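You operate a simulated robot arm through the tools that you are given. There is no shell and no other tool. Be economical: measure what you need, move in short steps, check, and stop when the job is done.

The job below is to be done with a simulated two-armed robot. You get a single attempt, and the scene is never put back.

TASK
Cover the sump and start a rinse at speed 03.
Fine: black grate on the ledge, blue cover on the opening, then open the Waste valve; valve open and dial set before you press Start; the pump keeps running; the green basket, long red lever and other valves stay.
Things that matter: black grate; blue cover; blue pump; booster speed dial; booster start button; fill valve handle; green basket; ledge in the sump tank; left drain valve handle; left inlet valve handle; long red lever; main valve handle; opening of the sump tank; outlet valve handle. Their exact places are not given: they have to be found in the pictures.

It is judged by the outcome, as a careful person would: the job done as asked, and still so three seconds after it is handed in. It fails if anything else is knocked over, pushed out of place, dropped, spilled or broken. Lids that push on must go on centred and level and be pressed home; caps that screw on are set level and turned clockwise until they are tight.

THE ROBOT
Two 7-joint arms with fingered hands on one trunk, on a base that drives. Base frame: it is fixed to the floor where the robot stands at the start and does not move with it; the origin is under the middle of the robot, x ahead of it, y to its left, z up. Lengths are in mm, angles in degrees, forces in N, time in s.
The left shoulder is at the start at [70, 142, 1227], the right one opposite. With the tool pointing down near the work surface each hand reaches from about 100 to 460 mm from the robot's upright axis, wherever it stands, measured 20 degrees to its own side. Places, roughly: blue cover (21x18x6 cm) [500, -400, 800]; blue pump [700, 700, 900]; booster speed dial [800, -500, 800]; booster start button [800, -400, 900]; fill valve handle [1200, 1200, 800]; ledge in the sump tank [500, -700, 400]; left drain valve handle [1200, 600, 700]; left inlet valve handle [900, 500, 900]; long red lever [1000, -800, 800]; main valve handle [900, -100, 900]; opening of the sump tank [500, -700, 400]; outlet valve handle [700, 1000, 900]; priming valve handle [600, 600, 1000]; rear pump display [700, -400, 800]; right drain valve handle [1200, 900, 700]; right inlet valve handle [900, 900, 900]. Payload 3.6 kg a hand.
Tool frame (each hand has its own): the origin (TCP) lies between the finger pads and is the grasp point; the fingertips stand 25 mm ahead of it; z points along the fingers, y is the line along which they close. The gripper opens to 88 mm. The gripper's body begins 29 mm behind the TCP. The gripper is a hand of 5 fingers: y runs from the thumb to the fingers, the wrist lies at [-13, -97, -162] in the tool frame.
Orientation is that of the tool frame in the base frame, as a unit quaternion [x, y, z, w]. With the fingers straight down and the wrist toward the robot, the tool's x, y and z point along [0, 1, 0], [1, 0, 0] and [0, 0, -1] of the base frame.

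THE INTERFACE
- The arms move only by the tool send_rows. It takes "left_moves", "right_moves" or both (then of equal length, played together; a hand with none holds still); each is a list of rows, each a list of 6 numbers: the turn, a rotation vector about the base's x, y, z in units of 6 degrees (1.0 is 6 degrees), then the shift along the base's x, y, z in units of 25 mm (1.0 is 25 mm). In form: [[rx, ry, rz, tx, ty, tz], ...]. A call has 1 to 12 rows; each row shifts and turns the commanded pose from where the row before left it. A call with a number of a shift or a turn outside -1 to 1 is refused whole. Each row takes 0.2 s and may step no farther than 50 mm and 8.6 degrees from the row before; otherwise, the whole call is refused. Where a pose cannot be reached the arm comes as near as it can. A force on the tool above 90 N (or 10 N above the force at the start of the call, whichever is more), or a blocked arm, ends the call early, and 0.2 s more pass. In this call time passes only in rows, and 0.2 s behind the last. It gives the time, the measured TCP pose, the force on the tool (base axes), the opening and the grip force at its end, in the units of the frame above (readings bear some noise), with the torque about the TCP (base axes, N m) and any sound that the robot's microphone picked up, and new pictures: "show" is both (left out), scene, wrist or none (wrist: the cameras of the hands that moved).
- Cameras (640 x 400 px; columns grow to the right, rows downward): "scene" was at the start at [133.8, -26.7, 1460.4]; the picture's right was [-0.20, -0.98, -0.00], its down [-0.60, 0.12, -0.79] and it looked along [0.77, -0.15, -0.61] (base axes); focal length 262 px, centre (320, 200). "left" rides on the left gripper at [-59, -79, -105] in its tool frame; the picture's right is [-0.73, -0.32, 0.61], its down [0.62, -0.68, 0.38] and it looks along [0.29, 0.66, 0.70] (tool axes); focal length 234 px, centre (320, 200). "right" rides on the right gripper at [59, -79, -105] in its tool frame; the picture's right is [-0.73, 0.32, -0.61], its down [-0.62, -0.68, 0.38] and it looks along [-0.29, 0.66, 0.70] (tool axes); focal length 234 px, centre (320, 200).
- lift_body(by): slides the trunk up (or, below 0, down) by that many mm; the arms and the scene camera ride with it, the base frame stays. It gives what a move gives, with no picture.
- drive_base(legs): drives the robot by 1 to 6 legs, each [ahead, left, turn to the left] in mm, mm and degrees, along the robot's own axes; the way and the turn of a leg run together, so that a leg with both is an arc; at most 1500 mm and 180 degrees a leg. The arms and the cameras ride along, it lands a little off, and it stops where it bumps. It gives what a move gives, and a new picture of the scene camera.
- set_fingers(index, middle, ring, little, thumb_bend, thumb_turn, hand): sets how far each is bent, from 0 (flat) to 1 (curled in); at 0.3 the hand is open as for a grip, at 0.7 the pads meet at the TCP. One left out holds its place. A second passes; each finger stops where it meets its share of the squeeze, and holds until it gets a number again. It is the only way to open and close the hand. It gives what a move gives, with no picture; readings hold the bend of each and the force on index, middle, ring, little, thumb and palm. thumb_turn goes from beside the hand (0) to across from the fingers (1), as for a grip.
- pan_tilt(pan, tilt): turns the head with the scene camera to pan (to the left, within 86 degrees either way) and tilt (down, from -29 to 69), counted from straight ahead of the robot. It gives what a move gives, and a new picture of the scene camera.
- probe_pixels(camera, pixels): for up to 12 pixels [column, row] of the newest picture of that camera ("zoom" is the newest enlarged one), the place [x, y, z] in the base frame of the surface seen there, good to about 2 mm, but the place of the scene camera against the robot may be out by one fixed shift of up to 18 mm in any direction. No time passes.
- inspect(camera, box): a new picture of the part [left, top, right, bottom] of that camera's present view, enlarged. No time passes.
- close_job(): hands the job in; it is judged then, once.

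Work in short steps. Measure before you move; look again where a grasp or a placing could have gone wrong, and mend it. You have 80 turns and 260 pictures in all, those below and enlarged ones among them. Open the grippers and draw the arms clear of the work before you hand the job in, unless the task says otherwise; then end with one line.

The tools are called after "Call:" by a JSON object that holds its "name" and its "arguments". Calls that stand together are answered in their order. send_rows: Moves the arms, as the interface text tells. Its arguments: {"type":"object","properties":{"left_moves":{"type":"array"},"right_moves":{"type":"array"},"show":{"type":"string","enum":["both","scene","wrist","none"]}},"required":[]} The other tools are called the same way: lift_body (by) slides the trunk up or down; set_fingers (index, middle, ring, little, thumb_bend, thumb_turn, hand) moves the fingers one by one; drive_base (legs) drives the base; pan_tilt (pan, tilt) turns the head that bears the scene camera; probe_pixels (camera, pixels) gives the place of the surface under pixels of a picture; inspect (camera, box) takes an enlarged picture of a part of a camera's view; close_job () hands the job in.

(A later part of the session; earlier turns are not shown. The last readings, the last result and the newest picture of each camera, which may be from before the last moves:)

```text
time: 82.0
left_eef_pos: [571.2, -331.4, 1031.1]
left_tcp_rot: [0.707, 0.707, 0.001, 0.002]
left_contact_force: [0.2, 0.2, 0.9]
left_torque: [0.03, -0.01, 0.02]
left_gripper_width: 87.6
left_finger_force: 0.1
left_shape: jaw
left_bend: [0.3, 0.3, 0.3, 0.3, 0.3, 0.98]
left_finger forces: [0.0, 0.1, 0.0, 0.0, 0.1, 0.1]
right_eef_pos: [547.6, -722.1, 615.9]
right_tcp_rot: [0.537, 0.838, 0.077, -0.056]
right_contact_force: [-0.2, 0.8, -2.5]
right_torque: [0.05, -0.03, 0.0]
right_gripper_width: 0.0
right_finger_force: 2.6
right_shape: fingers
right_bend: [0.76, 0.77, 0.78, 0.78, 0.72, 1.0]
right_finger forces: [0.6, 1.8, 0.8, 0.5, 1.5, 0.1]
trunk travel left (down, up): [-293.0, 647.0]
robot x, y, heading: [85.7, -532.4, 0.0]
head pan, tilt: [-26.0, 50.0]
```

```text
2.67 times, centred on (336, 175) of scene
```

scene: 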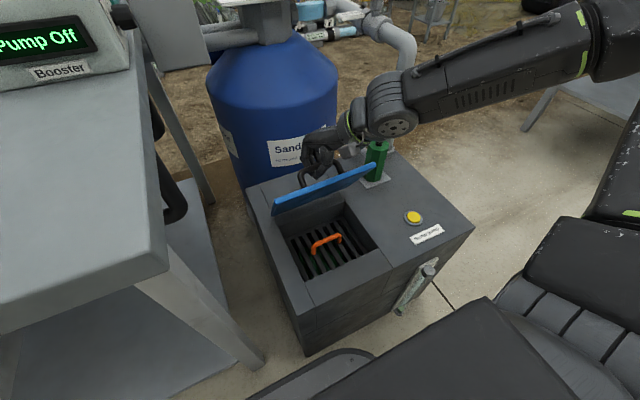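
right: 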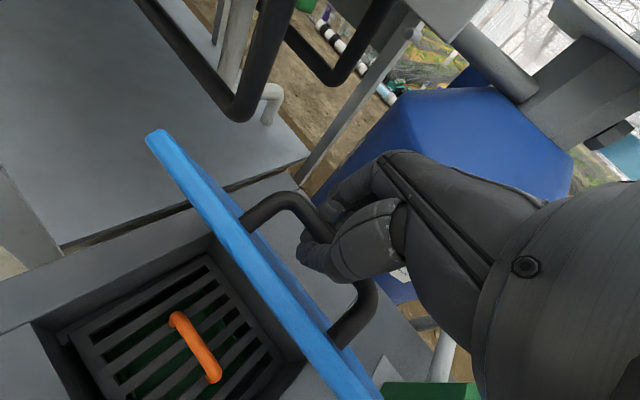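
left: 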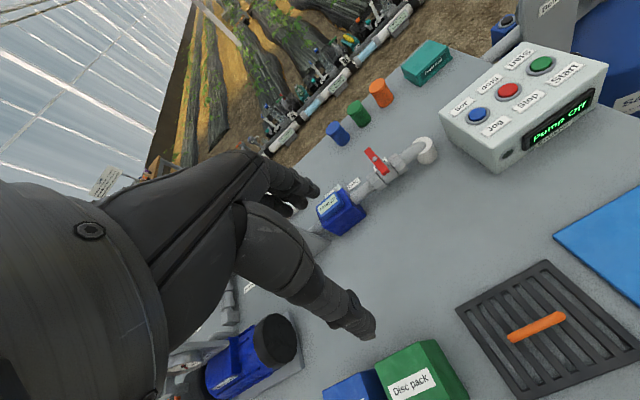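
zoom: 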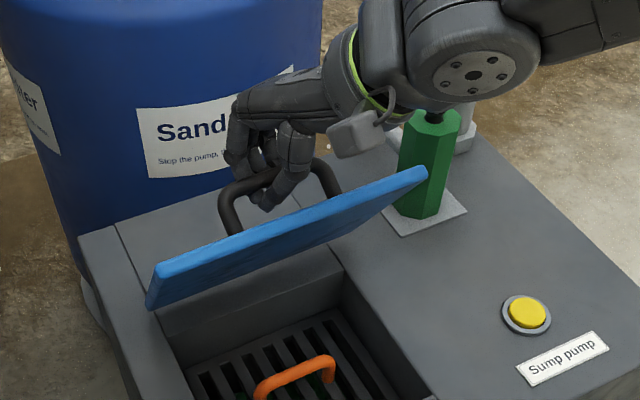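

Far edge almost touching. I start the pivot arc to about 35°.

Call:
{"name": "send_rows", "arguments": {"right_moves": [[0, 0, 0, 0, 0, -0.4], [0, 0, 0, -0.57, 0, -0.24], [0, 0, 0, -0.57, 0, -0.24], [0, 0, 0, -0.47, 0, -0.31], [0, 0, 0, -0.47, 0, -0.31]], "show": "both"}}

Call:
{"name": "inspect", "arguments": {"camera": "scene", "box": [240, 100, 432, 250]}}

```text
time: 83.2
left_eef_pos: [571.6, -331.2, 1031.5]
left_tcp_rot: [0.707, 0.707, 0.0, 0.002]
left_contact_force: [0.1, 0.3, -0.8]
left_torque: [-0.05, 0.01, -0.02]
left_gripper_width: 87.7
left_finger_force: 0.0
left_shape: jaw
left_bend: [0.3, 0.3, 0.3, 0.3, 0.3, 0.98]
left_finger forces: [0.0, 0.0, 0.1, 0.0, 0.0, 0.0]
right_eef_pos: [496.5, -721.6, 578.2]
right_tcp_rot: [0.537, 0.838, 0.077, -0.054]
right_contact_force: [-0.2, 0.3, -0.5]
right_torque: [-0.01, -0.04, 0.02]
right_gripper_width: 0.0
right_finger_force: 1.4
right_shape: fingers
right_bend: [0.76, 0.78, 0.78, 0.78, 0.72, 1.0]
right_finger forces: [0.3, 0.0, 0.6, 0.0, 1.5, 0.1]
trunk travel left (down, up): [-293.0, 647.0]
robot x, y, heading: [88.0, -531.8, -0.1]
head pan, tilt: [-26.0, 50.0]
```

scene: 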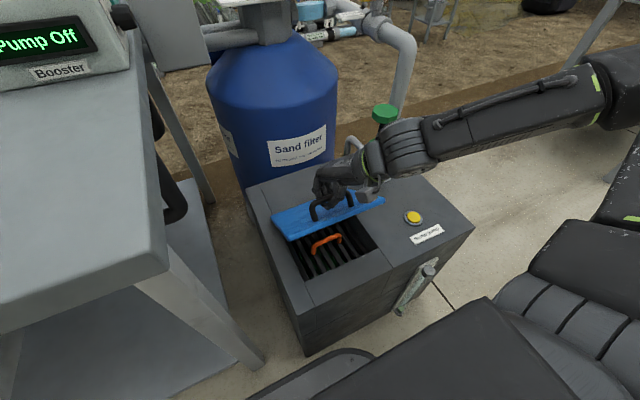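
right: 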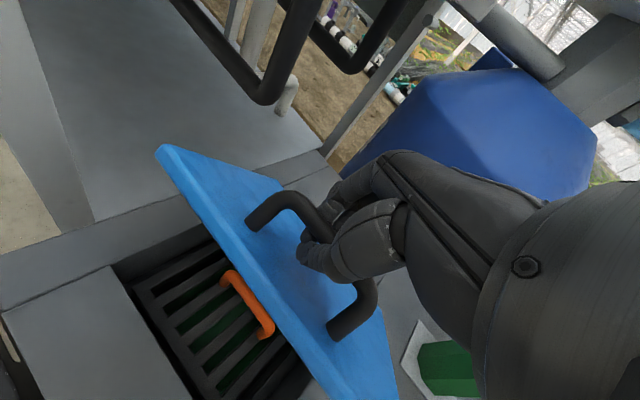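

```text
2.67 times, centred on (336, 175) of scene
```

zoom: 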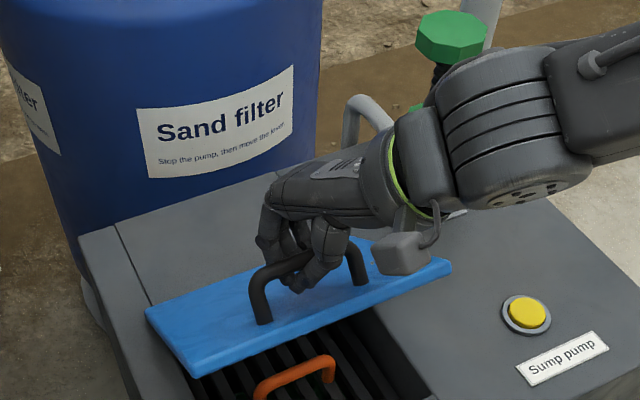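

It pivots as planned. Continue the arc to about 15°.

Call:
{"name": "send_rows", "arguments": {"right_moves": [[0, 0, 0, -0.41, 0, -0.39], [0, 0, 0, -0.41, 0, -0.39], [0, 0, 0, -0.34, 0, -0.45], [0, 0, 0, -0.34, 0, -0.45]], "show": "scene"}}

Call:
{"name": "inspect", "arguments": {"camera": "scene", "box": [240, 100, 432, 250]}}

Call:
{"name": "inspect", "arguments": {"camera": "right", "box": [0, 0, 640, 400]}}

```text
time: 84.2
left_eef_pos: [571.1, -330.2, 1032.5]
left_tcp_rot: [0.707, 0.707, 0.001, 0.001]
left_contact_force: [-0.5, -0.5, -0.1]
left_torque: [-0.04, 0.0, -0.03]
left_gripper_width: 87.7
left_finger_force: 0.1
left_shape: jaw
left_bend: [0.3, 0.3, 0.3, 0.3, 0.3, 0.98]
left_finger forces: [0.0, 0.0, 0.0, 0.1, 0.1, 0.0]
right_eef_pos: [461.1, -721.7, 533.8]
right_tcp_rot: [0.537, 0.838, 0.076, -0.054]
right_contact_force: [-0.8, 0.1, -1.6]
right_torque: [0.0, -0.03, -0.04]
right_gripper_width: 0.0
right_finger_force: 0.9
right_shape: fingers
right_bend: [0.77, 0.78, 0.78, 0.78, 0.72, 1.0]
right_finger forces: [0.2, 0.1, 0.0, 0.0, 1.5, 0.0]
right hand out of reach, approached as far as the arm can: row 4
trunk travel left (down, up): [-293.0, 647.0]
robot x, y, heading: [87.2, -533.0, -0.1]
head pan, tilt: [-26.0, 50.0]
```

scene: 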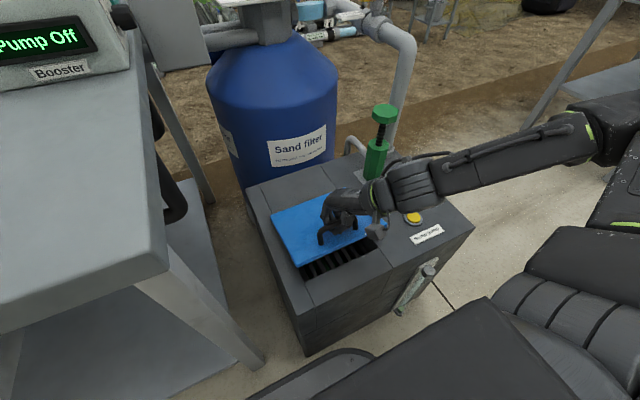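

```text
2.67 times, centred on (336, 175) of scene
```

zoom: 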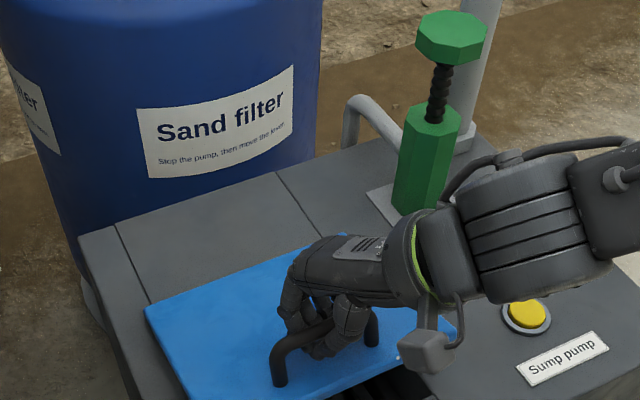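

```text
1.00 times, centred on (320, 200) of right (not enlarged: the box is as wide or as high as the picture)
```

zoom: 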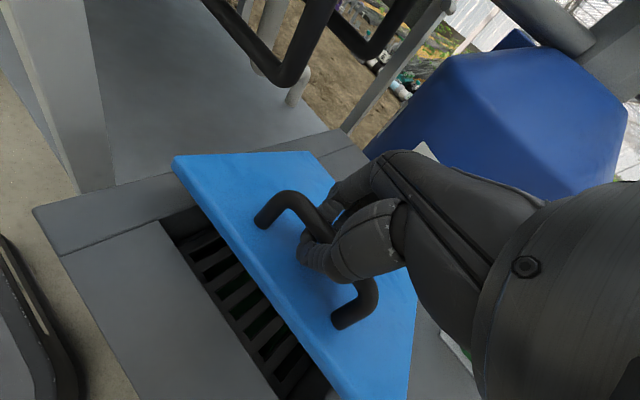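

Arm reached its lower limit; the trunk can do the last lowering. I probe the plate corners to see the far edge's position.

Call:
{"name": "probe_pixels", "arguments": {"camera": "right", "pixels": [[176, 160], [306, 153], [318, 160], [344, 398], [411, 300]]}}

Call:
{"name": "probe_pixels", "arguments": {"camera": "scene", "pixels": [[272, 216], [340, 192], [298, 262], [382, 224], [300, 207]]}}

```text
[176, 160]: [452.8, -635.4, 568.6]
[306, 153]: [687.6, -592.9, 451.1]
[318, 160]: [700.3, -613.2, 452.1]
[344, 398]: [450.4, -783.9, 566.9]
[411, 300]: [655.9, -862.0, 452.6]
```

```text
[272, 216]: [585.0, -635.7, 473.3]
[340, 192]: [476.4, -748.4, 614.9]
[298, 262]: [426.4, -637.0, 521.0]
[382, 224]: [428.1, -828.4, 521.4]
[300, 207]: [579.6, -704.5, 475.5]
```

Plate at ~17°, yaw fine; it needs +6 mm in y and some drag back. I alternate small arm shifts back with trunk lowering.

Call:
{"name": "send_rows", "arguments": {"right_moves": [[0, 0, 0, -0.5, 0.24, 0]], "show": "none"}}

Call:
{"name": "lift_body", "arguments": {"by": -18}}

Call:
{"name": "send_rows", "arguments": {"right_moves": [[0, 0, 0, -0.5, 0, 0]], "show": "scene"}}

Call:
{"name": "inspect", "arguments": {"camera": "scene", "box": [240, 130, 432, 280]}}

```text
time: 84.6
left_eef_pos: [571.5, -331.0, 1033.2]
left_tcp_rot: [0.707, 0.708, 0.001, 0.001]
left_contact_force: [0.1, -0.7, 0.3]
left_torque: [0.01, 0.03, -0.02]
left_gripper_width: 87.5
left_finger_force: 0.1
left_shape: jaw
left_bend: [0.3, 0.3, 0.3, 0.3, 0.3, 0.98]
left_finger forces: [0.1, 0.1, 0.0, 0.0, 0.0, 0.0]
right_eef_pos: [461.3, -718.9, 531.1]
right_tcp_rot: [0.537, 0.839, 0.076, -0.055]
right_contact_force: [-0.4, -0.5, 0.0]
right_torque: [0.03, 0.03, -0.04]
right_gripper_width: 0.0
right_finger_force: 1.1
right_shape: fingers
right_bend: [0.76, 0.78, 0.78, 0.78, 0.72, 1.0]
right_finger forces: [0.4, 0.0, 0.0, 0.1, 1.3, 0.0]
right hand out of reach, approached as far as the arm can: row 1
trunk travel left (down, up): [-293.0, 647.0]
robot x, y, heading: [88.6, -530.0, -0.1]
head pan, tilt: [-26.0, 50.0]
```

```text
time: 85.3
left_eef_pos: [571.5, -330.3, 1015.5]
left_tcp_rot: [0.707, 0.708, 0.002, 0.001]
left_contact_force: [0.1, -0.6, 0.1]
left_torque: [0.03, 0.03, -0.02]
left_gripper_width: 87.7
left_finger_force: 0.1
left_shape: jaw
left_bend: [0.3, 0.3, 0.3, 0.3, 0.3, 0.98]
left_finger forces: [0.1, 0.1, 0.0, 0.0, 0.0, 0.1]
right_eef_pos: [460.9, -718.1, 514.1]
right_tcp_rot: [0.537, 0.838, 0.078, -0.055]
right_contact_force: [0.8, 0.8, -0.2]
right_torque: [0.0, -0.01, -0.01]
right_gripper_width: 0.3
right_finger_force: 1.0
right_shape: fingers
right_bend: [0.76, 0.78, 0.78, 0.78, 0.72, 1.0]
right_finger forces: [0.5, 0.1, 0.7, 0.0, 1.1, 0.0]
trunk travel left (down, up): [-275.0, 665.0]
robot x, y, heading: [87.1, -530.4, 0.1]
head pan, tilt: [-26.0, 50.0]
```

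```text
time: 85.7
left_eef_pos: [570.6, -330.0, 1014.6]
left_tcp_rot: [0.707, 0.707, 0.001, 0.001]
left_contact_force: [0.1, -0.3, 0.0]
left_torque: [-0.03, 0.03, 0.01]
left_gripper_width: 87.7
left_finger_force: 0.1
left_shape: jaw
left_bend: [0.3, 0.3, 0.3, 0.3, 0.3, 0.98]
left_finger forces: [0.1, 0.0, 0.0, 0.1, 0.0, 0.1]
right_eef_pos: [458.7, -720.7, 509.8]
right_tcp_rot: [0.536, 0.839, 0.077, -0.056]
right_contact_force: [0.2, 0.0, 0.1]
right_torque: [0.01, -0.02, 0.0]
right_gripper_width: 0.1
right_finger_force: 1.1
right_shape: fingers
right_bend: [0.77, 0.78, 0.78, 0.78, 0.72, 1.0]
right_finger forces: [0.2, 0.0, 0.6, 0.7, 1.4, 0.0]
right hand out of reach, approached as far as the arm can: row 1
trunk travel left (down, up): [-275.0, 665.0]
robot x, y, heading: [90.0, -530.6, 0.2]
head pan, tilt: [-26.0, 50.0]
```

scene: 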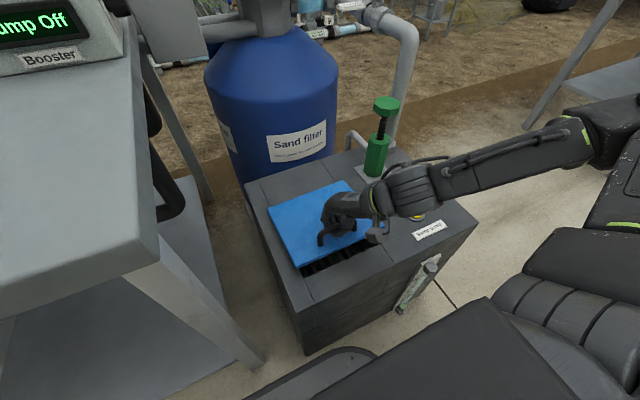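

```text
2.67 times, centred on (336, 205) of scene
```

zoom: 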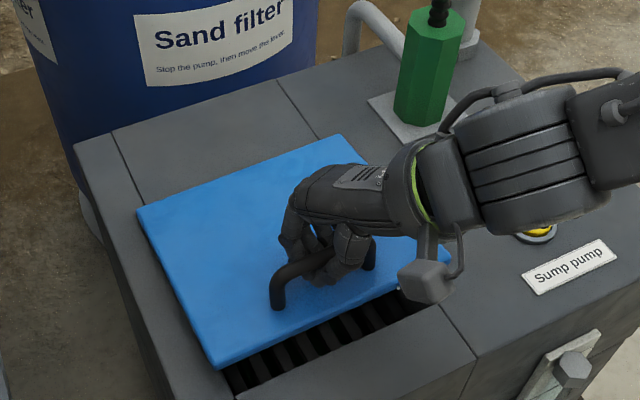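

The arm is at its near limit, so I use the base to drag the cover back. First I probe the plate edges.

Call:
{"name": "probe_pixels", "arguments": {"camera": "zoom", "pixels": [[140, 212], [340, 138], [222, 362], [398, 290], [300, 325], [436, 258]]}}

```text
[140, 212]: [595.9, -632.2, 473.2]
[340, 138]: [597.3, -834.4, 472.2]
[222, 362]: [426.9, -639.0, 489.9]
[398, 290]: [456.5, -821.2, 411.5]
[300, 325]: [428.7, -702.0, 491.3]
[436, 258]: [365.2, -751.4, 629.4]
```

Far edge needs to come back 23 mm; y is centred within 2 mm. I drive back 23 mm.

Call:
{"name": "drive_base", "arguments": {"legs": [[-23, 0, 0]]}}

Call:
{"name": "inspect", "arguments": {"camera": "scene", "box": [240, 130, 432, 280]}}

```text
time: 86.5
left_eef_pos: [547.2, -330.2, 1015.5]
left_tcp_rot: [0.707, 0.707, 0.001, 0.002]
left_contact_force: [-1.0, 0.3, -0.4]
left_torque: [0.01, -0.01, 0.03]
left_gripper_width: 87.6
left_finger_force: 0.0
left_shape: jaw
left_bend: [0.3, 0.3, 0.3, 0.3, 0.3, 0.98]
left_finger forces: [0.1, 0.1, 0.0, 0.0, 0.0, 0.1]
right_eef_pos: [435.5, -722.0, 509.9]
right_tcp_rot: [0.537, 0.839, 0.076, -0.055]
right_contact_force: [-0.5, -0.4, 0.2]
right_torque: [0.05, 0.0, 0.03]
right_gripper_width: 0.0
right_finger_force: 0.9
right_shape: fingers
right_bend: [0.76, 0.78, 0.78, 0.78, 0.72, 1.0]
right_finger forces: [0.6, 0.0, 0.7, 0.0, 1.2, 0.0]
trunk travel left (down, up): [-275.0, 665.0]
robot x, y, heading: [65.8, -529.7, 0.2]
head pan, tilt: [-26.0, 50.0]
```

scene: 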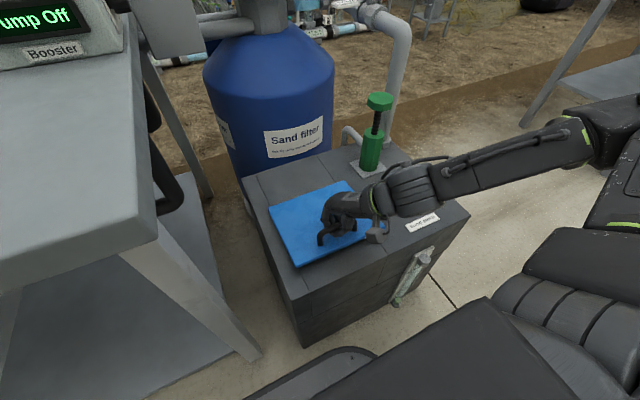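

```text
2.67 times, centred on (336, 205) of scene
```

zoom: 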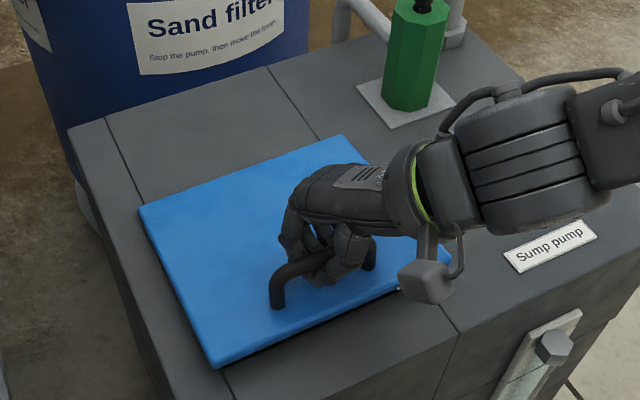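

The near edge is now over the front wall. I probe the edges and lower the trunk 14 mm.

Call:
{"name": "probe_pixels", "arguments": {"camera": "zoom", "pixels": [[142, 211], [340, 138], [222, 362], [300, 325], [390, 293]]}}

Call:
{"name": "lift_body", "arguments": {"by": -14}}

Call:
{"name": "inspect", "arguments": {"camera": "scene", "box": [240, 130, 432, 280]}}

```text
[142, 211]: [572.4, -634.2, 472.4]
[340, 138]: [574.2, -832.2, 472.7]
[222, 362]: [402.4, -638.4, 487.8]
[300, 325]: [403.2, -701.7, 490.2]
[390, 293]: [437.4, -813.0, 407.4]
```

```text
time: 87.1
left_eef_pos: [548.2, -331.3, 1000.0]
left_tcp_rot: [0.707, 0.707, 0.001, 0.001]
left_contact_force: [-0.9, 0.2, 0.5]
left_torque: [0.01, 0.01, 0.0]
left_gripper_width: 87.8
left_finger_force: 0.1
left_shape: jaw
left_bend: [0.3, 0.3, 0.3, 0.3, 0.3, 0.98]
left_finger forces: [0.0, 0.0, 0.0, 0.1, 0.0, 0.1]
right_eef_pos: [435.3, -721.5, 496.5]
right_tcp_rot: [0.537, 0.838, 0.078, -0.055]
right_contact_force: [0.0, 0.8, 0.6]
right_torque: [-0.02, 0.01, 0.02]
right_gripper_width: 0.0
right_finger_force: 1.9
right_shape: fingers
right_bend: [0.77, 0.78, 0.78, 0.78, 0.72, 1.0]
right_finger forces: [0.5, 0.1, 0.7, 0.0, 1.3, 0.0]
trunk travel left (down, up): [-261.0, 679.0]
robot x, y, heading: [63.2, -534.4, -0.1]
head pan, tilt: [-26.0, 50.0]
```

```text
2.67 times, centred on (336, 205) of scene
```

zoom: 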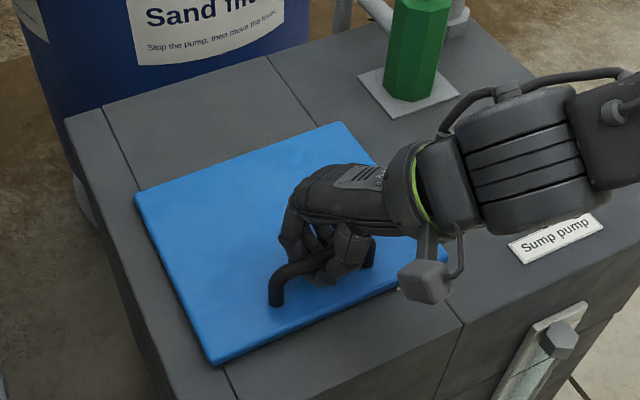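

I check how high the near edge still is.

Call:
{"name": "probe_pixels", "arguments": {"camera": "zoom", "pixels": [[138, 197], [340, 125], [217, 356], [300, 318], [386, 283]]}}

Call:
{"name": "lift_body", "arguments": {"by": -6}}

Call:
{"name": "inspect", "arguments": {"camera": "scene", "box": [240, 130, 432, 280]}}

Call:
{"name": "probe_pixels", "arguments": {"camera": "zoom", "pixels": [[138, 192], [340, 120], [217, 350], [300, 312], [386, 278]]}}

```text
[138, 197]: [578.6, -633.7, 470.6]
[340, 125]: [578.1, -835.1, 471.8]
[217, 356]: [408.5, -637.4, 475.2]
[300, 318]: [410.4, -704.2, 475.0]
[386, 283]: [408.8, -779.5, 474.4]
```

```text
time: 87.6
left_eef_pos: [547.6, -330.7, 994.1]
left_tcp_rot: [0.707, 0.708, 0.001, 0.0]
left_contact_force: [0.4, -0.4, -0.6]
left_torque: [-0.03, -0.04, 0.01]
left_gripper_width: 87.7
left_finger_force: 0.1
left_shape: jaw
left_bend: [0.3, 0.3, 0.3, 0.3, 0.3, 0.98]
left_finger forces: [0.0, 0.0, 0.1, 0.1, 0.1, 0.1]
right_eef_pos: [435.3, -722.3, 489.6]
right_tcp_rot: [0.537, 0.838, 0.077, -0.055]
right_contact_force: [-0.6, 0.8, 0.2]
right_torque: [0.01, 0.01, -0.01]
right_gripper_width: 0.0
right_finger_force: 0.2
right_shape: fingers
right_bend: [0.77, 0.78, 0.78, 0.78, 0.72, 1.0]
right_finger forces: [0.0, 0.1, 0.1, 0.0, 0.4, 0.0]
trunk travel left (down, up): [-255.0, 685.0]
robot x, y, heading: [67.2, -529.7, -0.0]
head pan, tilt: [-26.0, 50.0]
```

```text
2.67 times, centred on (336, 205) of scene
```

zoom: 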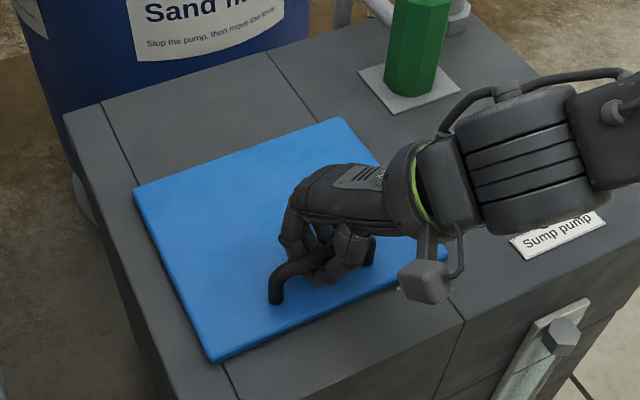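

```text
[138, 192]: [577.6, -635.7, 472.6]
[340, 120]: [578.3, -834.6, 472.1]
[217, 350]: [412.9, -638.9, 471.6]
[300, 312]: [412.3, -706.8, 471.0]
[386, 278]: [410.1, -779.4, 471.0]
```

Cover lies flat (z 471–472). It sits about 5 mm too far ahead and 4 mm right of centre; while still gripping I nudge with the base (-6,+4).

Call:
{"name": "drive_base", "arguments": {"legs": [[-6, 4, 0]]}}

Call:
{"name": "inspect", "arguments": {"camera": "scene", "box": [250, 150, 410, 270]}}

```text
time: 88.4
left_eef_pos: [541.5, -325.6, 994.9]
left_tcp_rot: [0.707, 0.708, 0.002, 0.002]
left_contact_force: [-0.2, -0.1, 0.6]
left_torque: [-0.02, -0.01, 0.02]
left_gripper_width: 87.8
left_finger_force: 0.0
left_shape: jaw
left_bend: [0.3, 0.3, 0.3, 0.3, 0.3, 0.98]
left_finger forces: [0.0, 0.0, 0.1, 0.1, 0.0, 0.1]
right_eef_pos: [429.4, -718.0, 490.3]
right_tcp_rot: [0.536, 0.839, 0.077, -0.055]
right_contact_force: [0.1, -0.6, -0.2]
right_torque: [-0.03, -0.01, 0.05]
right_gripper_width: 0.1
right_finger_force: 0.6
right_shape: fingers
right_bend: [0.77, 0.78, 0.78, 0.78, 0.72, 1.0]
right_finger forces: [0.0, 0.0, 0.1, 0.0, 0.2, 0.0]
trunk travel left (down, up): [-255.0, 685.0]
robot x, y, heading: [57.8, -526.4, 0.1]
head pan, tilt: [-26.0, 50.0]
```

scene: 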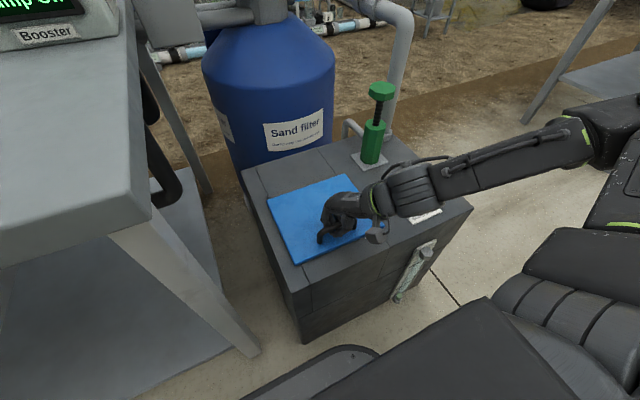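

```text
3.33 times, centred on (330, 210) of scene
```

zoom: 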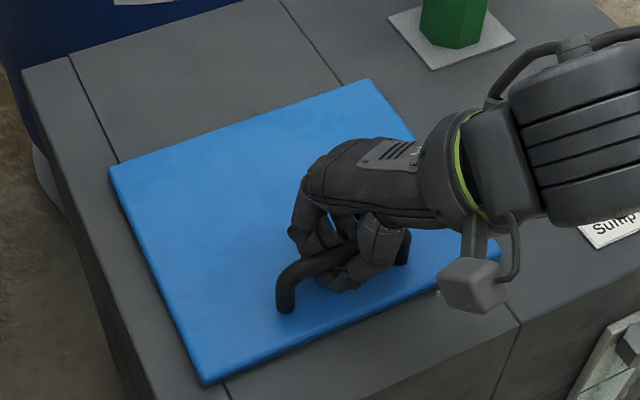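

Now I probe the edges again (wall plate seams are the opening's corners).

Call:
{"name": "probe_pixels", "arguments": {"camera": "zoom", "pixels": [[112, 168], [366, 82], [205, 380], [320, 335], [420, 296], [490, 256], [150, 260], [120, 160], [225, 395], [500, 300]]}}

```text
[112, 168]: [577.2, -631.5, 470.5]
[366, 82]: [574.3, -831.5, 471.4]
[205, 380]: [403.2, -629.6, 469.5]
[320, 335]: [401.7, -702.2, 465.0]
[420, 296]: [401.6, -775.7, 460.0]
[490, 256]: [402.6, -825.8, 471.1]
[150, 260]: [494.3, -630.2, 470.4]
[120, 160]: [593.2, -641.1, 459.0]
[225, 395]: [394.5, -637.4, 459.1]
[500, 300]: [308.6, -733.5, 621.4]
```

Centred: (489,-731) against the opening's (487,-731). I open the hand and lift away.

Call:
{"name": "set_fingers", "arguments": {"hand": "right", "index": 0.4, "middle": 0.4, "ring": 0.4, "little": 0.4, "thumb_bend": 0.4}}

Call:
{"name": "lift_body", "arguments": {"by": 200}}

Call:
{"name": "pan_tilt", "arguments": {"pan": -26, "tilt": 58}}

Call:
{"name": "inspect", "arguments": {"camera": "scene", "box": [240, 130, 432, 260]}}

```text
time: 89.4
left_eef_pos: [541.9, -327.4, 995.4]
left_tcp_rot: [0.707, 0.707, 0.002, 0.001]
left_contact_force: [-0.3, 0.1, -0.3]
left_torque: [0.0, -0.03, 0.0]
left_gripper_width: 87.4
left_finger_force: 0.0
left_shape: jaw
left_bend: [0.3, 0.3, 0.3, 0.3, 0.3, 0.98]
left_finger forces: [0.0, 0.1, 0.1, 0.1, 0.0, 0.0]
right_eef_pos: [428.9, -717.7, 490.1]
right_tcp_rot: [0.537, 0.838, 0.077, -0.055]
right_contact_force: [-0.3, -0.6, 0.2]
right_torque: [0.01, -0.01, 0.03]
right_gripper_width: 63.0
right_finger_force: 0.1
right_shape: fingers
right_bend: [0.4, 0.4, 0.4, 0.4, 0.4, 0.99]
right_finger forces: [0.0, 0.0, 0.1, 0.0, 0.0, 0.1]
trunk travel left (down, up): [-255.0, 685.0]
robot x, y, heading: [58.2, -526.0, 0.3]
head pan, tilt: [-26.0, 50.0]
```

```text
time: 91.5
left_eef_pos: [541.0, -326.9, 1195.2]
left_tcp_rot: [0.707, 0.707, 0.001, 0.001]
left_contact_force: [0.0, 0.8, 0.3]
left_torque: [0.01, -0.02, -0.04]
left_gripper_width: 87.9
left_finger_force: 0.1
left_shape: jaw
left_bend: [0.3, 0.3, 0.3, 0.3, 0.3, 0.98]
left_finger forces: [0.0, 0.0, 0.0, 0.0, 0.1, 0.0]
right_eef_pos: [429.8, -717.9, 689.3]
right_tcp_rot: [0.537, 0.838, 0.077, -0.055]
right_contact_force: [0.7, 0.4, -0.1]
right_torque: [-0.01, 0.01, -0.03]
right_gripper_width: 62.9
right_finger_force: 0.1
right_shape: fingers
right_bend: [0.4, 0.4, 0.4, 0.4, 0.4, 0.99]
right_finger forces: [0.0, 0.1, 0.0, 0.1, 0.0, 0.0]
trunk travel left (down, up): [-455.0, 485.0]
robot x, y, heading: [57.3, -526.3, 0.1]
head pan, tilt: [-26.0, 50.0]
```

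```text
time: 92.2
left_eef_pos: [540.9, -327.1, 1194.8]
left_tcp_rot: [0.707, 0.707, 0.002, 0.001]
left_contact_force: [0.3, -0.4, 0.1]
left_torque: [0.0, 0.01, 0.0]
left_gripper_width: 87.7
left_finger_force: 0.0
left_shape: jaw
left_bend: [0.3, 0.3, 0.3, 0.3, 0.3, 0.98]
left_finger forces: [0.1, 0.0, 0.0, 0.0, 0.0, 0.0]
right_eef_pos: [429.0, -719.1, 690.3]
right_tcp_rot: [0.537, 0.839, 0.077, -0.055]
right_contact_force: [-0.3, 0.7, 0.8]
right_torque: [0.03, 0.0, 0.02]
right_gripper_width: 62.9
right_finger_force: 0.1
right_shape: fingers
right_bend: [0.4, 0.4, 0.4, 0.4, 0.4, 0.99]
right_finger forces: [0.1, 0.1, 0.1, 0.0, 0.1, 0.0]
trunk travel left (down, up): [-455.0, 485.0]
robot x, y, heading: [56.2, -529.4, 0.3]
head pan, tilt: [-26.0, 58.0]
```

scene: 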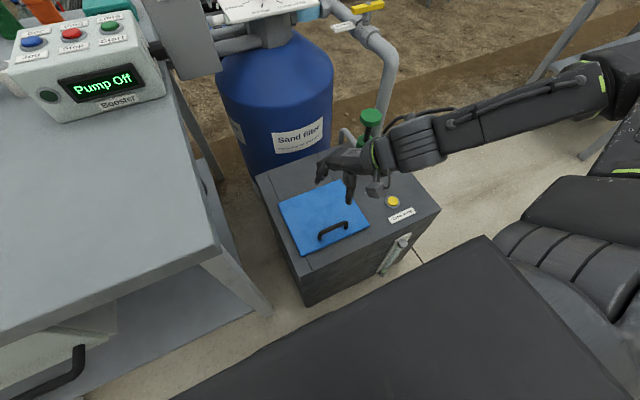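

```text
3.08 times, centred on (336, 195) of scene
```

zoom: 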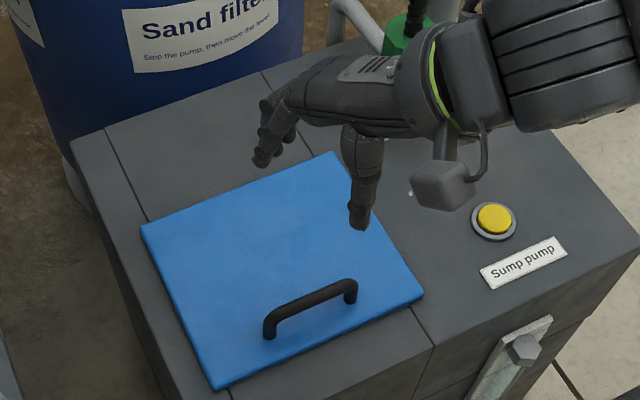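

The cover is well placed. Now the Waste valve: I'll stand on the tank's right side facing it. I raise the trunk, close the hand to a compact poker, straighten it, and drive around (right, turn left 90°, sideways).

Call:
{"name": "lift_body", "arguments": {"by": 260}}

Call:
{"name": "set_fingers", "arguments": {"hand": "right", "index": 0.7, "middle": 0.7, "ring": 0.7, "little": 0.7, "thumb_bend": 0.7}}

Call:
{"name": "send_rows", "arguments": {"right_moves": [[-0.9, 0, 0, 0, 0, 0], [-0.88, 0, 0, 0, 0, 0], [0, 0, -0.95, 0, 0, 0], [0, 0, -0.95, 0, 0, 0], [0, 0, -0.95, 0, 0, 0], [0, 0, -0.95, 0, 0, 0], [0, 0, -0.4, 0, 0, 0]], "show": "none"}}

Call:
{"name": "drive_base", "arguments": {"legs": [[-30, -805, 0], [0, 0, 90], [0, -565, 0]]}}

Call:
{"name": "pan_tilt", "arguments": {"pan": -25, "tilt": 50}}

```text
time: 94.9
left_eef_pos: [541.9, -327.3, 1454.4]
left_tcp_rot: [0.707, 0.707, 0.001, 0.001]
left_contact_force: [0.6, -0.7, -0.1]
left_torque: [0.02, 0.03, -0.01]
left_gripper_width: 87.8
left_finger_force: 0.2
left_shape: jaw
left_bend: [0.3, 0.3, 0.3, 0.3, 0.3, 0.98]
left_finger forces: [0.1, 0.0, 0.0, 0.1, 0.0, 0.0]
right_eef_pos: [429.3, -717.4, 950.8]
right_tcp_rot: [0.537, 0.838, 0.077, -0.055]
right_contact_force: [-0.3, 0.2, 0.9]
right_torque: [0.0, 0.01, 0.0]
right_gripper_width: 63.1
right_finger_force: 0.1
right_shape: fingers
right_bend: [0.4, 0.4, 0.4, 0.4, 0.4, 0.99]
right_finger forces: [0.0, 0.0, 0.1, 0.0, 0.1, 0.0]
trunk travel left (down, up): [-715.0, 225.0]
robot x, y, heading: [50.6, -524.1, -0.1]
head pan, tilt: [-26.0, 58.0]
```

```text
time: 95.9
left_eef_pos: [542.1, -327.2, 1455.1]
left_tcp_rot: [0.707, 0.707, 0.001, 0.001]
left_contact_force: [-0.2, 0.5, -0.2]
left_torque: [-0.01, -0.01, -0.02]
left_gripper_width: 87.8
left_finger_force: 0.1
left_shape: jaw
left_bend: [0.3, 0.3, 0.3, 0.3, 0.3, 0.98]
left_finger forces: [0.0, 0.0, 0.0, 0.1, 0.0, 0.1]
right_eef_pos: [428.5, -717.9, 949.5]
right_tcp_rot: [0.537, 0.838, 0.077, -0.055]
right_contact_force: [0.5, -0.1, 0.1]
right_torque: [-0.02, -0.02, 0.0]
right_gripper_width: 0.0
right_finger_force: 0.1
right_shape: fingers
right_bend: [0.7, 0.7, 0.7, 0.7, 0.7, 1.0]
right_finger forces: [0.0, 0.0, 0.0, 0.1, 0.0, 0.1]
trunk travel left (down, up): [-715.0, 225.0]
robot x, y, heading: [58.4, -528.8, 0.0]
head pan, tilt: [-26.0, 58.0]
```

```text
time: 97.5
left_eef_pos: [540.8, -325.3, 1454.3]
left_tcp_rot: [0.707, 0.707, 0.002, 0.002]
left_contact_force: [0.1, 0.1, 0.1]
left_torque: [0.0, -0.01, -0.02]
left_gripper_width: 87.4
left_finger_force: 0.1
left_shape: jaw
left_bend: [0.3, 0.3, 0.3, 0.3, 0.3, 0.98]
left_finger forces: [0.0, 0.0, 0.0, 0.1, 0.0, 0.0]
right_eef_pos: [453.6, -720.8, 943.1]
right_tcp_rot: [0.71, 0.705, 0.0, -0.005]
right_contact_force: [-0.3, -0.3, 0.4]
right_torque: [0.02, -0.01, -0.01]
right_gripper_width: 0.0
right_finger_force: 0.0
right_shape: fingers
right_bend: [0.7, 0.7, 0.7, 0.7, 0.7, 1.0]
right_finger forces: [0.1, 0.1, 0.0, 0.0, 0.0, 0.0]
right hand out of reach, approached as far as the arm can: row 1, 2, 3, 4, 5
trunk travel left (down, up): [-715.0, 225.0]
robot x, y, heading: [59.8, -524.0, -0.0]
head pan, tilt: [-26.0, 58.0]
```

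```text
time: 108.5
left_eef_pos: [405.1, -862.1, 1454.7]
left_tcp_rot: [0.009, 1.0, 0.001, 0.0]
left_contact_force: [0.3, -0.1, 0.5]
left_torque: [0.0, 0.01, 0.01]
left_gripper_width: 87.7
left_finger_force: 0.1
left_shape: jaw
left_bend: [0.3, 0.3, 0.3, 0.3, 0.3, 0.98]
left_finger forces: [0.0, 0.0, 0.0, 0.0, 0.0, 0.0]
right_eef_pos: [797.0, -957.8, 942.4]
right_tcp_rot: [0.014, 1.0, -0.005, -0.004]
right_contact_force: [-0.3, 0.0, 0.1]
right_torque: [0.01, 0.02, 0.01]
right_gripper_width: 0.1
right_finger_force: 0.1
right_shape: fingers
right_bend: [0.7, 0.7, 0.7, 0.7, 0.7, 1.0]
right_finger forces: [0.1, 0.1, 0.0, 0.0, 0.0, 0.0]
trunk travel left (down, up): [-715.0, 225.0]
robot x, y, heading: [597.0, -1346.0, 88.8]
head pan, tilt: [-26.0, 58.0]
```

scene: 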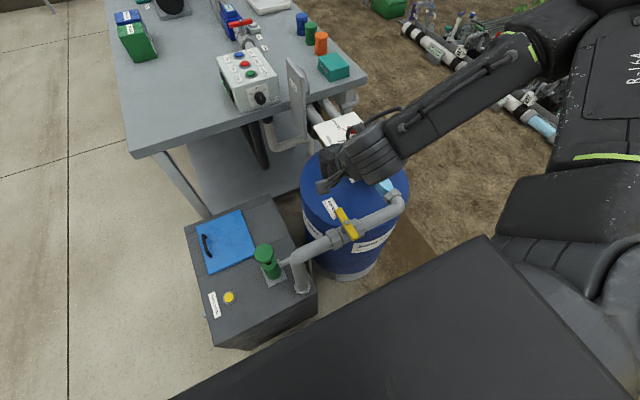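

```text
time: 109.2
left_eef_pos: [406.2, -862.8, 1455.5]
left_tcp_rot: [0.01, 1.0, 0.001, 0.0]
left_contact_force: [0.1, 0.8, -0.3]
left_torque: [0.01, -0.02, 0.0]
left_gripper_width: 87.8
left_finger_force: 0.1
left_shape: jaw
left_bend: [0.3, 0.3, 0.3, 0.3, 0.3, 0.98]
left_finger forces: [0.0, 0.0, 0.1, 0.0, 0.1, 0.1]
right_eef_pos: [796.1, -957.7, 942.2]
right_tcp_rot: [0.014, 1.0, -0.004, -0.004]
right_contact_force: [-0.1, 0.4, 0.2]
right_torque: [0.01, 0.03, 0.0]
right_gripper_width: 0.0
right_finger_force: 0.2
right_shape: fingers
right_bend: [0.7, 0.7, 0.7, 0.7, 0.7, 1.0]
right_finger forces: [0.0, 0.1, 0.1, 0.0, 0.1, 0.1]
trunk travel left (down, up): [-715.0, 225.0]
robot x, y, heading: [597.2, -1348.1, 89.0]
head pan, tilt: [-25.0, 50.0]
```

scene: 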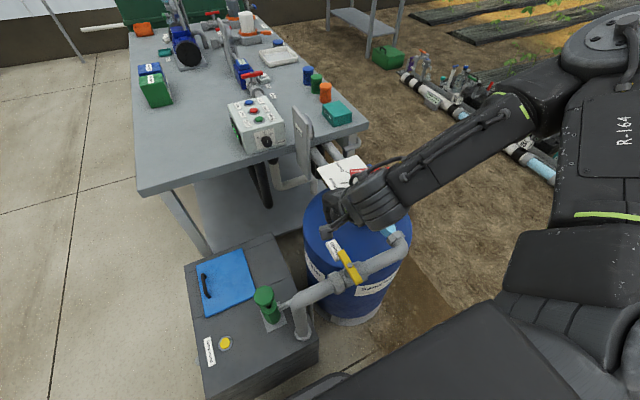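

I enlarge the dial and valve and probe the handle ends from here.

Call:
{"name": "inspect", "arguments": {"camera": "scene", "box": [220, 90, 350, 190]}}

Call:
{"name": "inspect", "arguments": {"camera": "scene", "box": [290, 190, 430, 310]}}

Call:
{"name": "probe_pixels", "arguments": {"camera": "scene", "pixels": [[342, 253], [357, 280], [349, 266], [333, 249], [265, 143], [305, 140], [298, 160], [311, 120], [365, 270], [328, 285]]}}

```text
4.00 times, centred on (285, 140) of scene
```

zoom: 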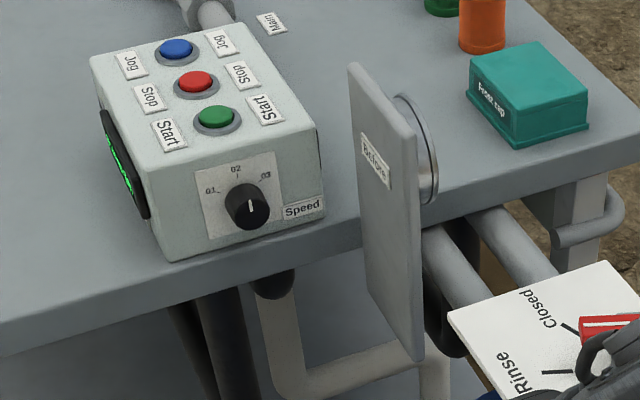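

```text
3.33 times, centred on (360, 250) of scene
```

zoom: 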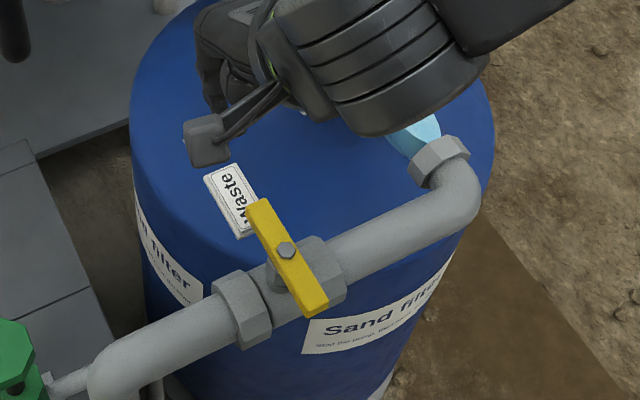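

```text
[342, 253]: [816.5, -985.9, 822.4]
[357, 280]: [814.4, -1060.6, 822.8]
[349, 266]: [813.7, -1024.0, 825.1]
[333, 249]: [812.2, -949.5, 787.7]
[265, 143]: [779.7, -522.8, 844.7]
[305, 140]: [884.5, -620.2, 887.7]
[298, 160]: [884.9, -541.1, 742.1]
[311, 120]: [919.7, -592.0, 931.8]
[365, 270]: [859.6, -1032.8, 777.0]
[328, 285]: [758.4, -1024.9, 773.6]
```

The dial pointer is at 02; 03 is one step clockwise. The handle centre is about (815,-1013,815). I bring the fist to the near (-x) side of the handle's -y end, still above it.

Call:
{"name": "send_rows", "arguments": {"right_moves": [[0, 0, 0, -0.3, -0.9, -0.3], [0, 0, 0, -0.3, -0.9, -0.4], [0, 0, 0, -0.3, -0.9, -0.5], [0, 0, 0, -0.3, -0.9, -0.5], [0, 0, 0, 0, 0, -0.5]], "show": "both"}}

Call:
{"name": "inspect", "arguments": {"camera": "scene", "box": [290, 190, 430, 310]}}

```text
time: 110.4
left_eef_pos: [407.9, -861.8, 1455.0]
left_tcp_rot: [0.011, 1.0, 0.002, 0.0]
left_contact_force: [-0.4, 0.2, 0.2]
left_torque: [0.01, -0.03, 0.01]
left_gripper_width: 87.5
left_finger_force: 0.0
left_shape: jaw
left_bend: [0.3, 0.3, 0.3, 0.3, 0.3, 0.98]
left_finger forces: [0.0, 0.0, 0.0, 0.0, 0.1, 0.0]
right_eef_pos: [777.1, -988.5, 875.9]
right_tcp_rot: [0.014, 1.0, -0.004, -0.005]
right_contact_force: [0.1, -0.2, -1.1]
right_torque: [0.0, -0.03, 0.0]
right_gripper_width: 0.0
right_finger_force: 0.1
right_shape: fingers
right_bend: [0.7, 0.7, 0.7, 0.7, 0.7, 1.0]
right_finger forces: [0.0, 0.0, 0.0, 0.0, 0.0, 0.0]
right hand out of reach, approached as far as the arm can: row 1, 2, 3, 4, 5
trunk travel left (down, up): [-715.0, 225.0]
robot x, y, heading: [597.4, -1351.8, 89.0]
head pan, tilt: [-25.0, 50.0]
```

scene: 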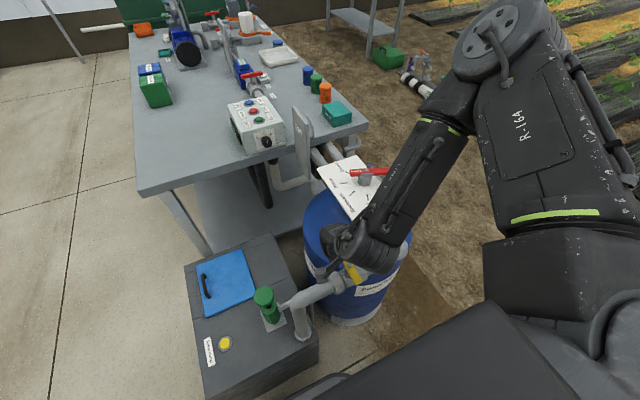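
right: 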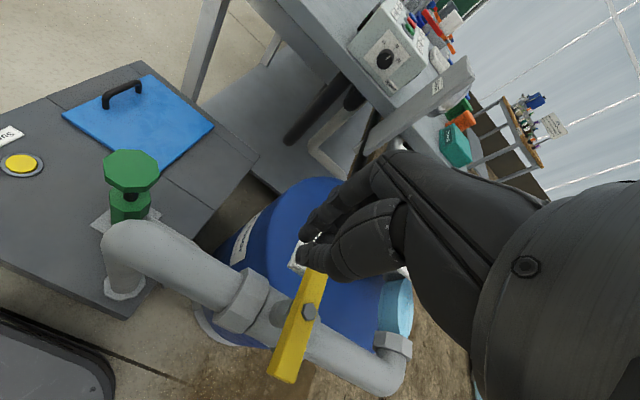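

```text
3.33 times, centred on (360, 250) of scene
```

zoom: 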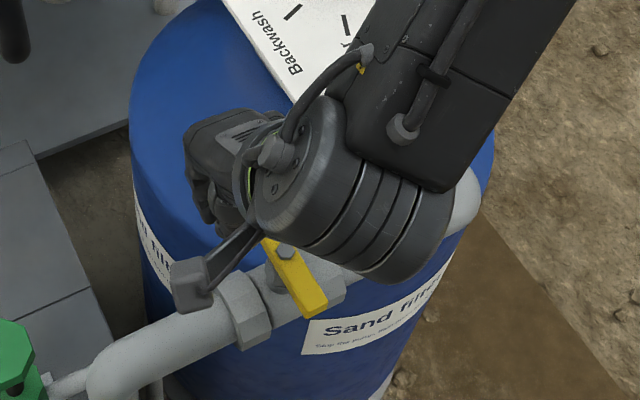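

I probe the handle in the wrist view, then raise the arm 100 mm, back the base off 60 mm and lower the trunk so the arm works in its good range.

Call:
{"name": "probe_pixels", "arguments": {"camera": "right", "pixels": [[316, 276], [284, 372], [309, 311], [305, 300], [297, 330], [345, 270], [335, 340], [240, 290], [386, 59]]}}

Call:
{"name": "send_rows", "arguments": {"right_moves": [[0, 0, 0, 0, 0, 1], [0, 0, 0, 0, 0, 1], [0, 0, 0, 0, 0, 1], [0, 0, 0, 0, 0, 1]], "show": "none"}}

Call:
{"name": "drive_base", "arguments": {"legs": [[-62, 15, 0]]}}

Call:
{"name": "lift_body", "arguments": {"by": -125}}

Call:
{"name": "inspect", "arguments": {"camera": "right", "box": [200, 200, 440, 400]}}

```text
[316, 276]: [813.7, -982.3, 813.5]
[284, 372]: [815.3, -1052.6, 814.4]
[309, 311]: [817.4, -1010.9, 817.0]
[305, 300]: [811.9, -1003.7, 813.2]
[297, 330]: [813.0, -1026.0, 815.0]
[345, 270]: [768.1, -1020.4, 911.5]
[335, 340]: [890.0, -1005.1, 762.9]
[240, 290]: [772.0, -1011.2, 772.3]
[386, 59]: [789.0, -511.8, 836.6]
```

```text
time: 111.4
left_eef_pos: [405.3, -863.0, 1454.6]
left_tcp_rot: [0.009, 1.0, 0.001, 0.0]
left_contact_force: [0.1, -0.3, -0.4]
left_torque: [-0.04, -0.02, -0.01]
left_gripper_width: 87.6
left_finger_force: 0.0
left_shape: jaw
left_bend: [0.3, 0.3, 0.3, 0.3, 0.3, 0.98]
left_finger forces: [0.0, 0.1, 0.0, 0.0, 0.0, 0.0]
right_eef_pos: [771.4, -954.1, 960.3]
right_tcp_rot: [0.014, 1.0, -0.005, -0.004]
right_contact_force: [-0.3, 0.5, -0.3]
right_torque: [0.01, 0.02, 0.02]
right_gripper_width: 0.0
right_finger_force: 0.0
right_shape: fingers
right_bend: [0.7, 0.7, 0.7, 0.7, 0.7, 1.0]
right_finger forces: [0.0, 0.1, 0.0, 0.0, 0.0, 0.0]
right hand out of reach, approached as far as the arm can: row 1, 2, 3, 4
trunk travel left (down, up): [-715.0, 225.0]
robot x, y, heading: [595.9, -1346.7, 88.8]
head pan, tilt: [-25.0, 50.0]
```

```text
time: 112.4
left_eef_pos: [390.5, -919.1, 1453.7]
left_tcp_rot: [0.011, 1.0, 0.0, 0.0]
left_contact_force: [0.2, 0.4, 0.3]
left_torque: [0.01, 0.04, 0.0]
left_gripper_width: 87.7
left_finger_force: 0.1
left_shape: jaw
left_bend: [0.3, 0.3, 0.3, 0.3, 0.3, 0.98]
left_finger forces: [0.0, 0.1, 0.1, 0.0, 0.1, 0.0]
right_eef_pos: [756.8, -1013.9, 957.4]
right_tcp_rot: [0.015, 1.0, -0.007, -0.003]
right_contact_force: [-0.6, 0.5, -0.3]
right_torque: [0.01, 0.02, 0.04]
right_gripper_width: 0.0
right_finger_force: 0.1
right_shape: fingers
right_bend: [0.7, 0.7, 0.7, 0.7, 0.7, 1.0]
right_finger forces: [0.0, 0.0, 0.0, 0.0, 0.1, 0.0]
trunk travel left (down, up): [-715.0, 225.0]
robot x, y, heading: [585.6, -1408.4, 88.8]
head pan, tilt: [-25.0, 50.0]
```

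scene: 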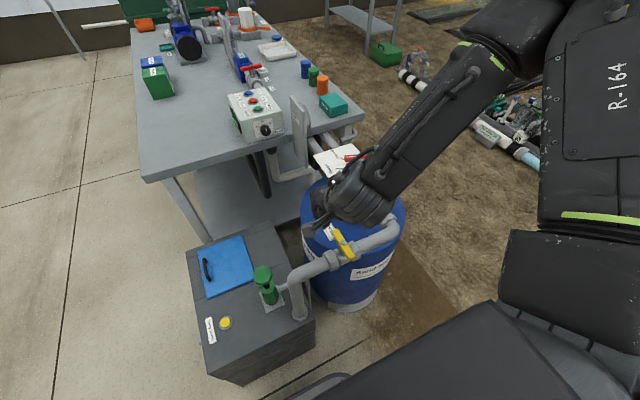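

```text
time: 113.9
left_eef_pos: [391.0, -922.8, 1329.7]
left_tcp_rot: [0.01, 1.0, 0.002, 0.0]
left_contact_force: [0.2, 0.5, -0.1]
left_torque: [-0.01, 0.02, 0.01]
left_gripper_width: 87.9
left_finger_force: 0.0
left_shape: jaw
left_bend: [0.3, 0.3, 0.3, 0.3, 0.3, 0.98]
left_finger forces: [0.1, 0.0, 0.1, 0.0, 0.0, 0.0]
right_eef_pos: [756.0, -1016.1, 835.3]
right_tcp_rot: [0.013, 1.0, -0.005, -0.003]
right_contact_force: [0.2, 0.0, 0.9]
right_torque: [-0.01, 0.0, -0.01]
right_gripper_width: 0.1
right_finger_force: 0.1
right_shape: fingers
right_bend: [0.7, 0.7, 0.7, 0.7, 0.7, 1.0]
right_finger forces: [0.0, 0.1, 0.0, 0.0, 0.1, 0.1]
trunk travel left (down, up): [-590.0, 350.0]
robot x, y, heading: [580.9, -1409.9, 88.8]
head pan, tilt: [-25.0, 50.0]
```

```text
2.00 times, centred on (320, 300) of right
```

zoom: 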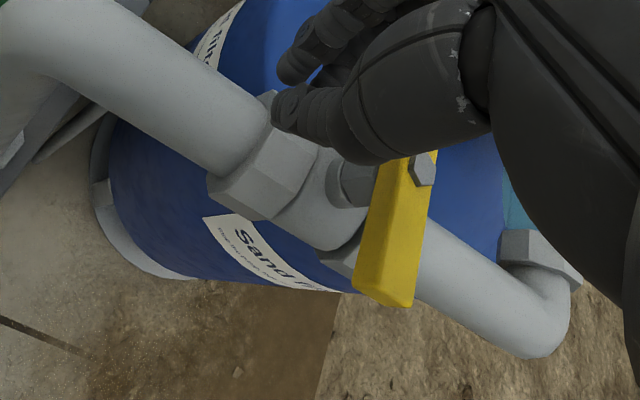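

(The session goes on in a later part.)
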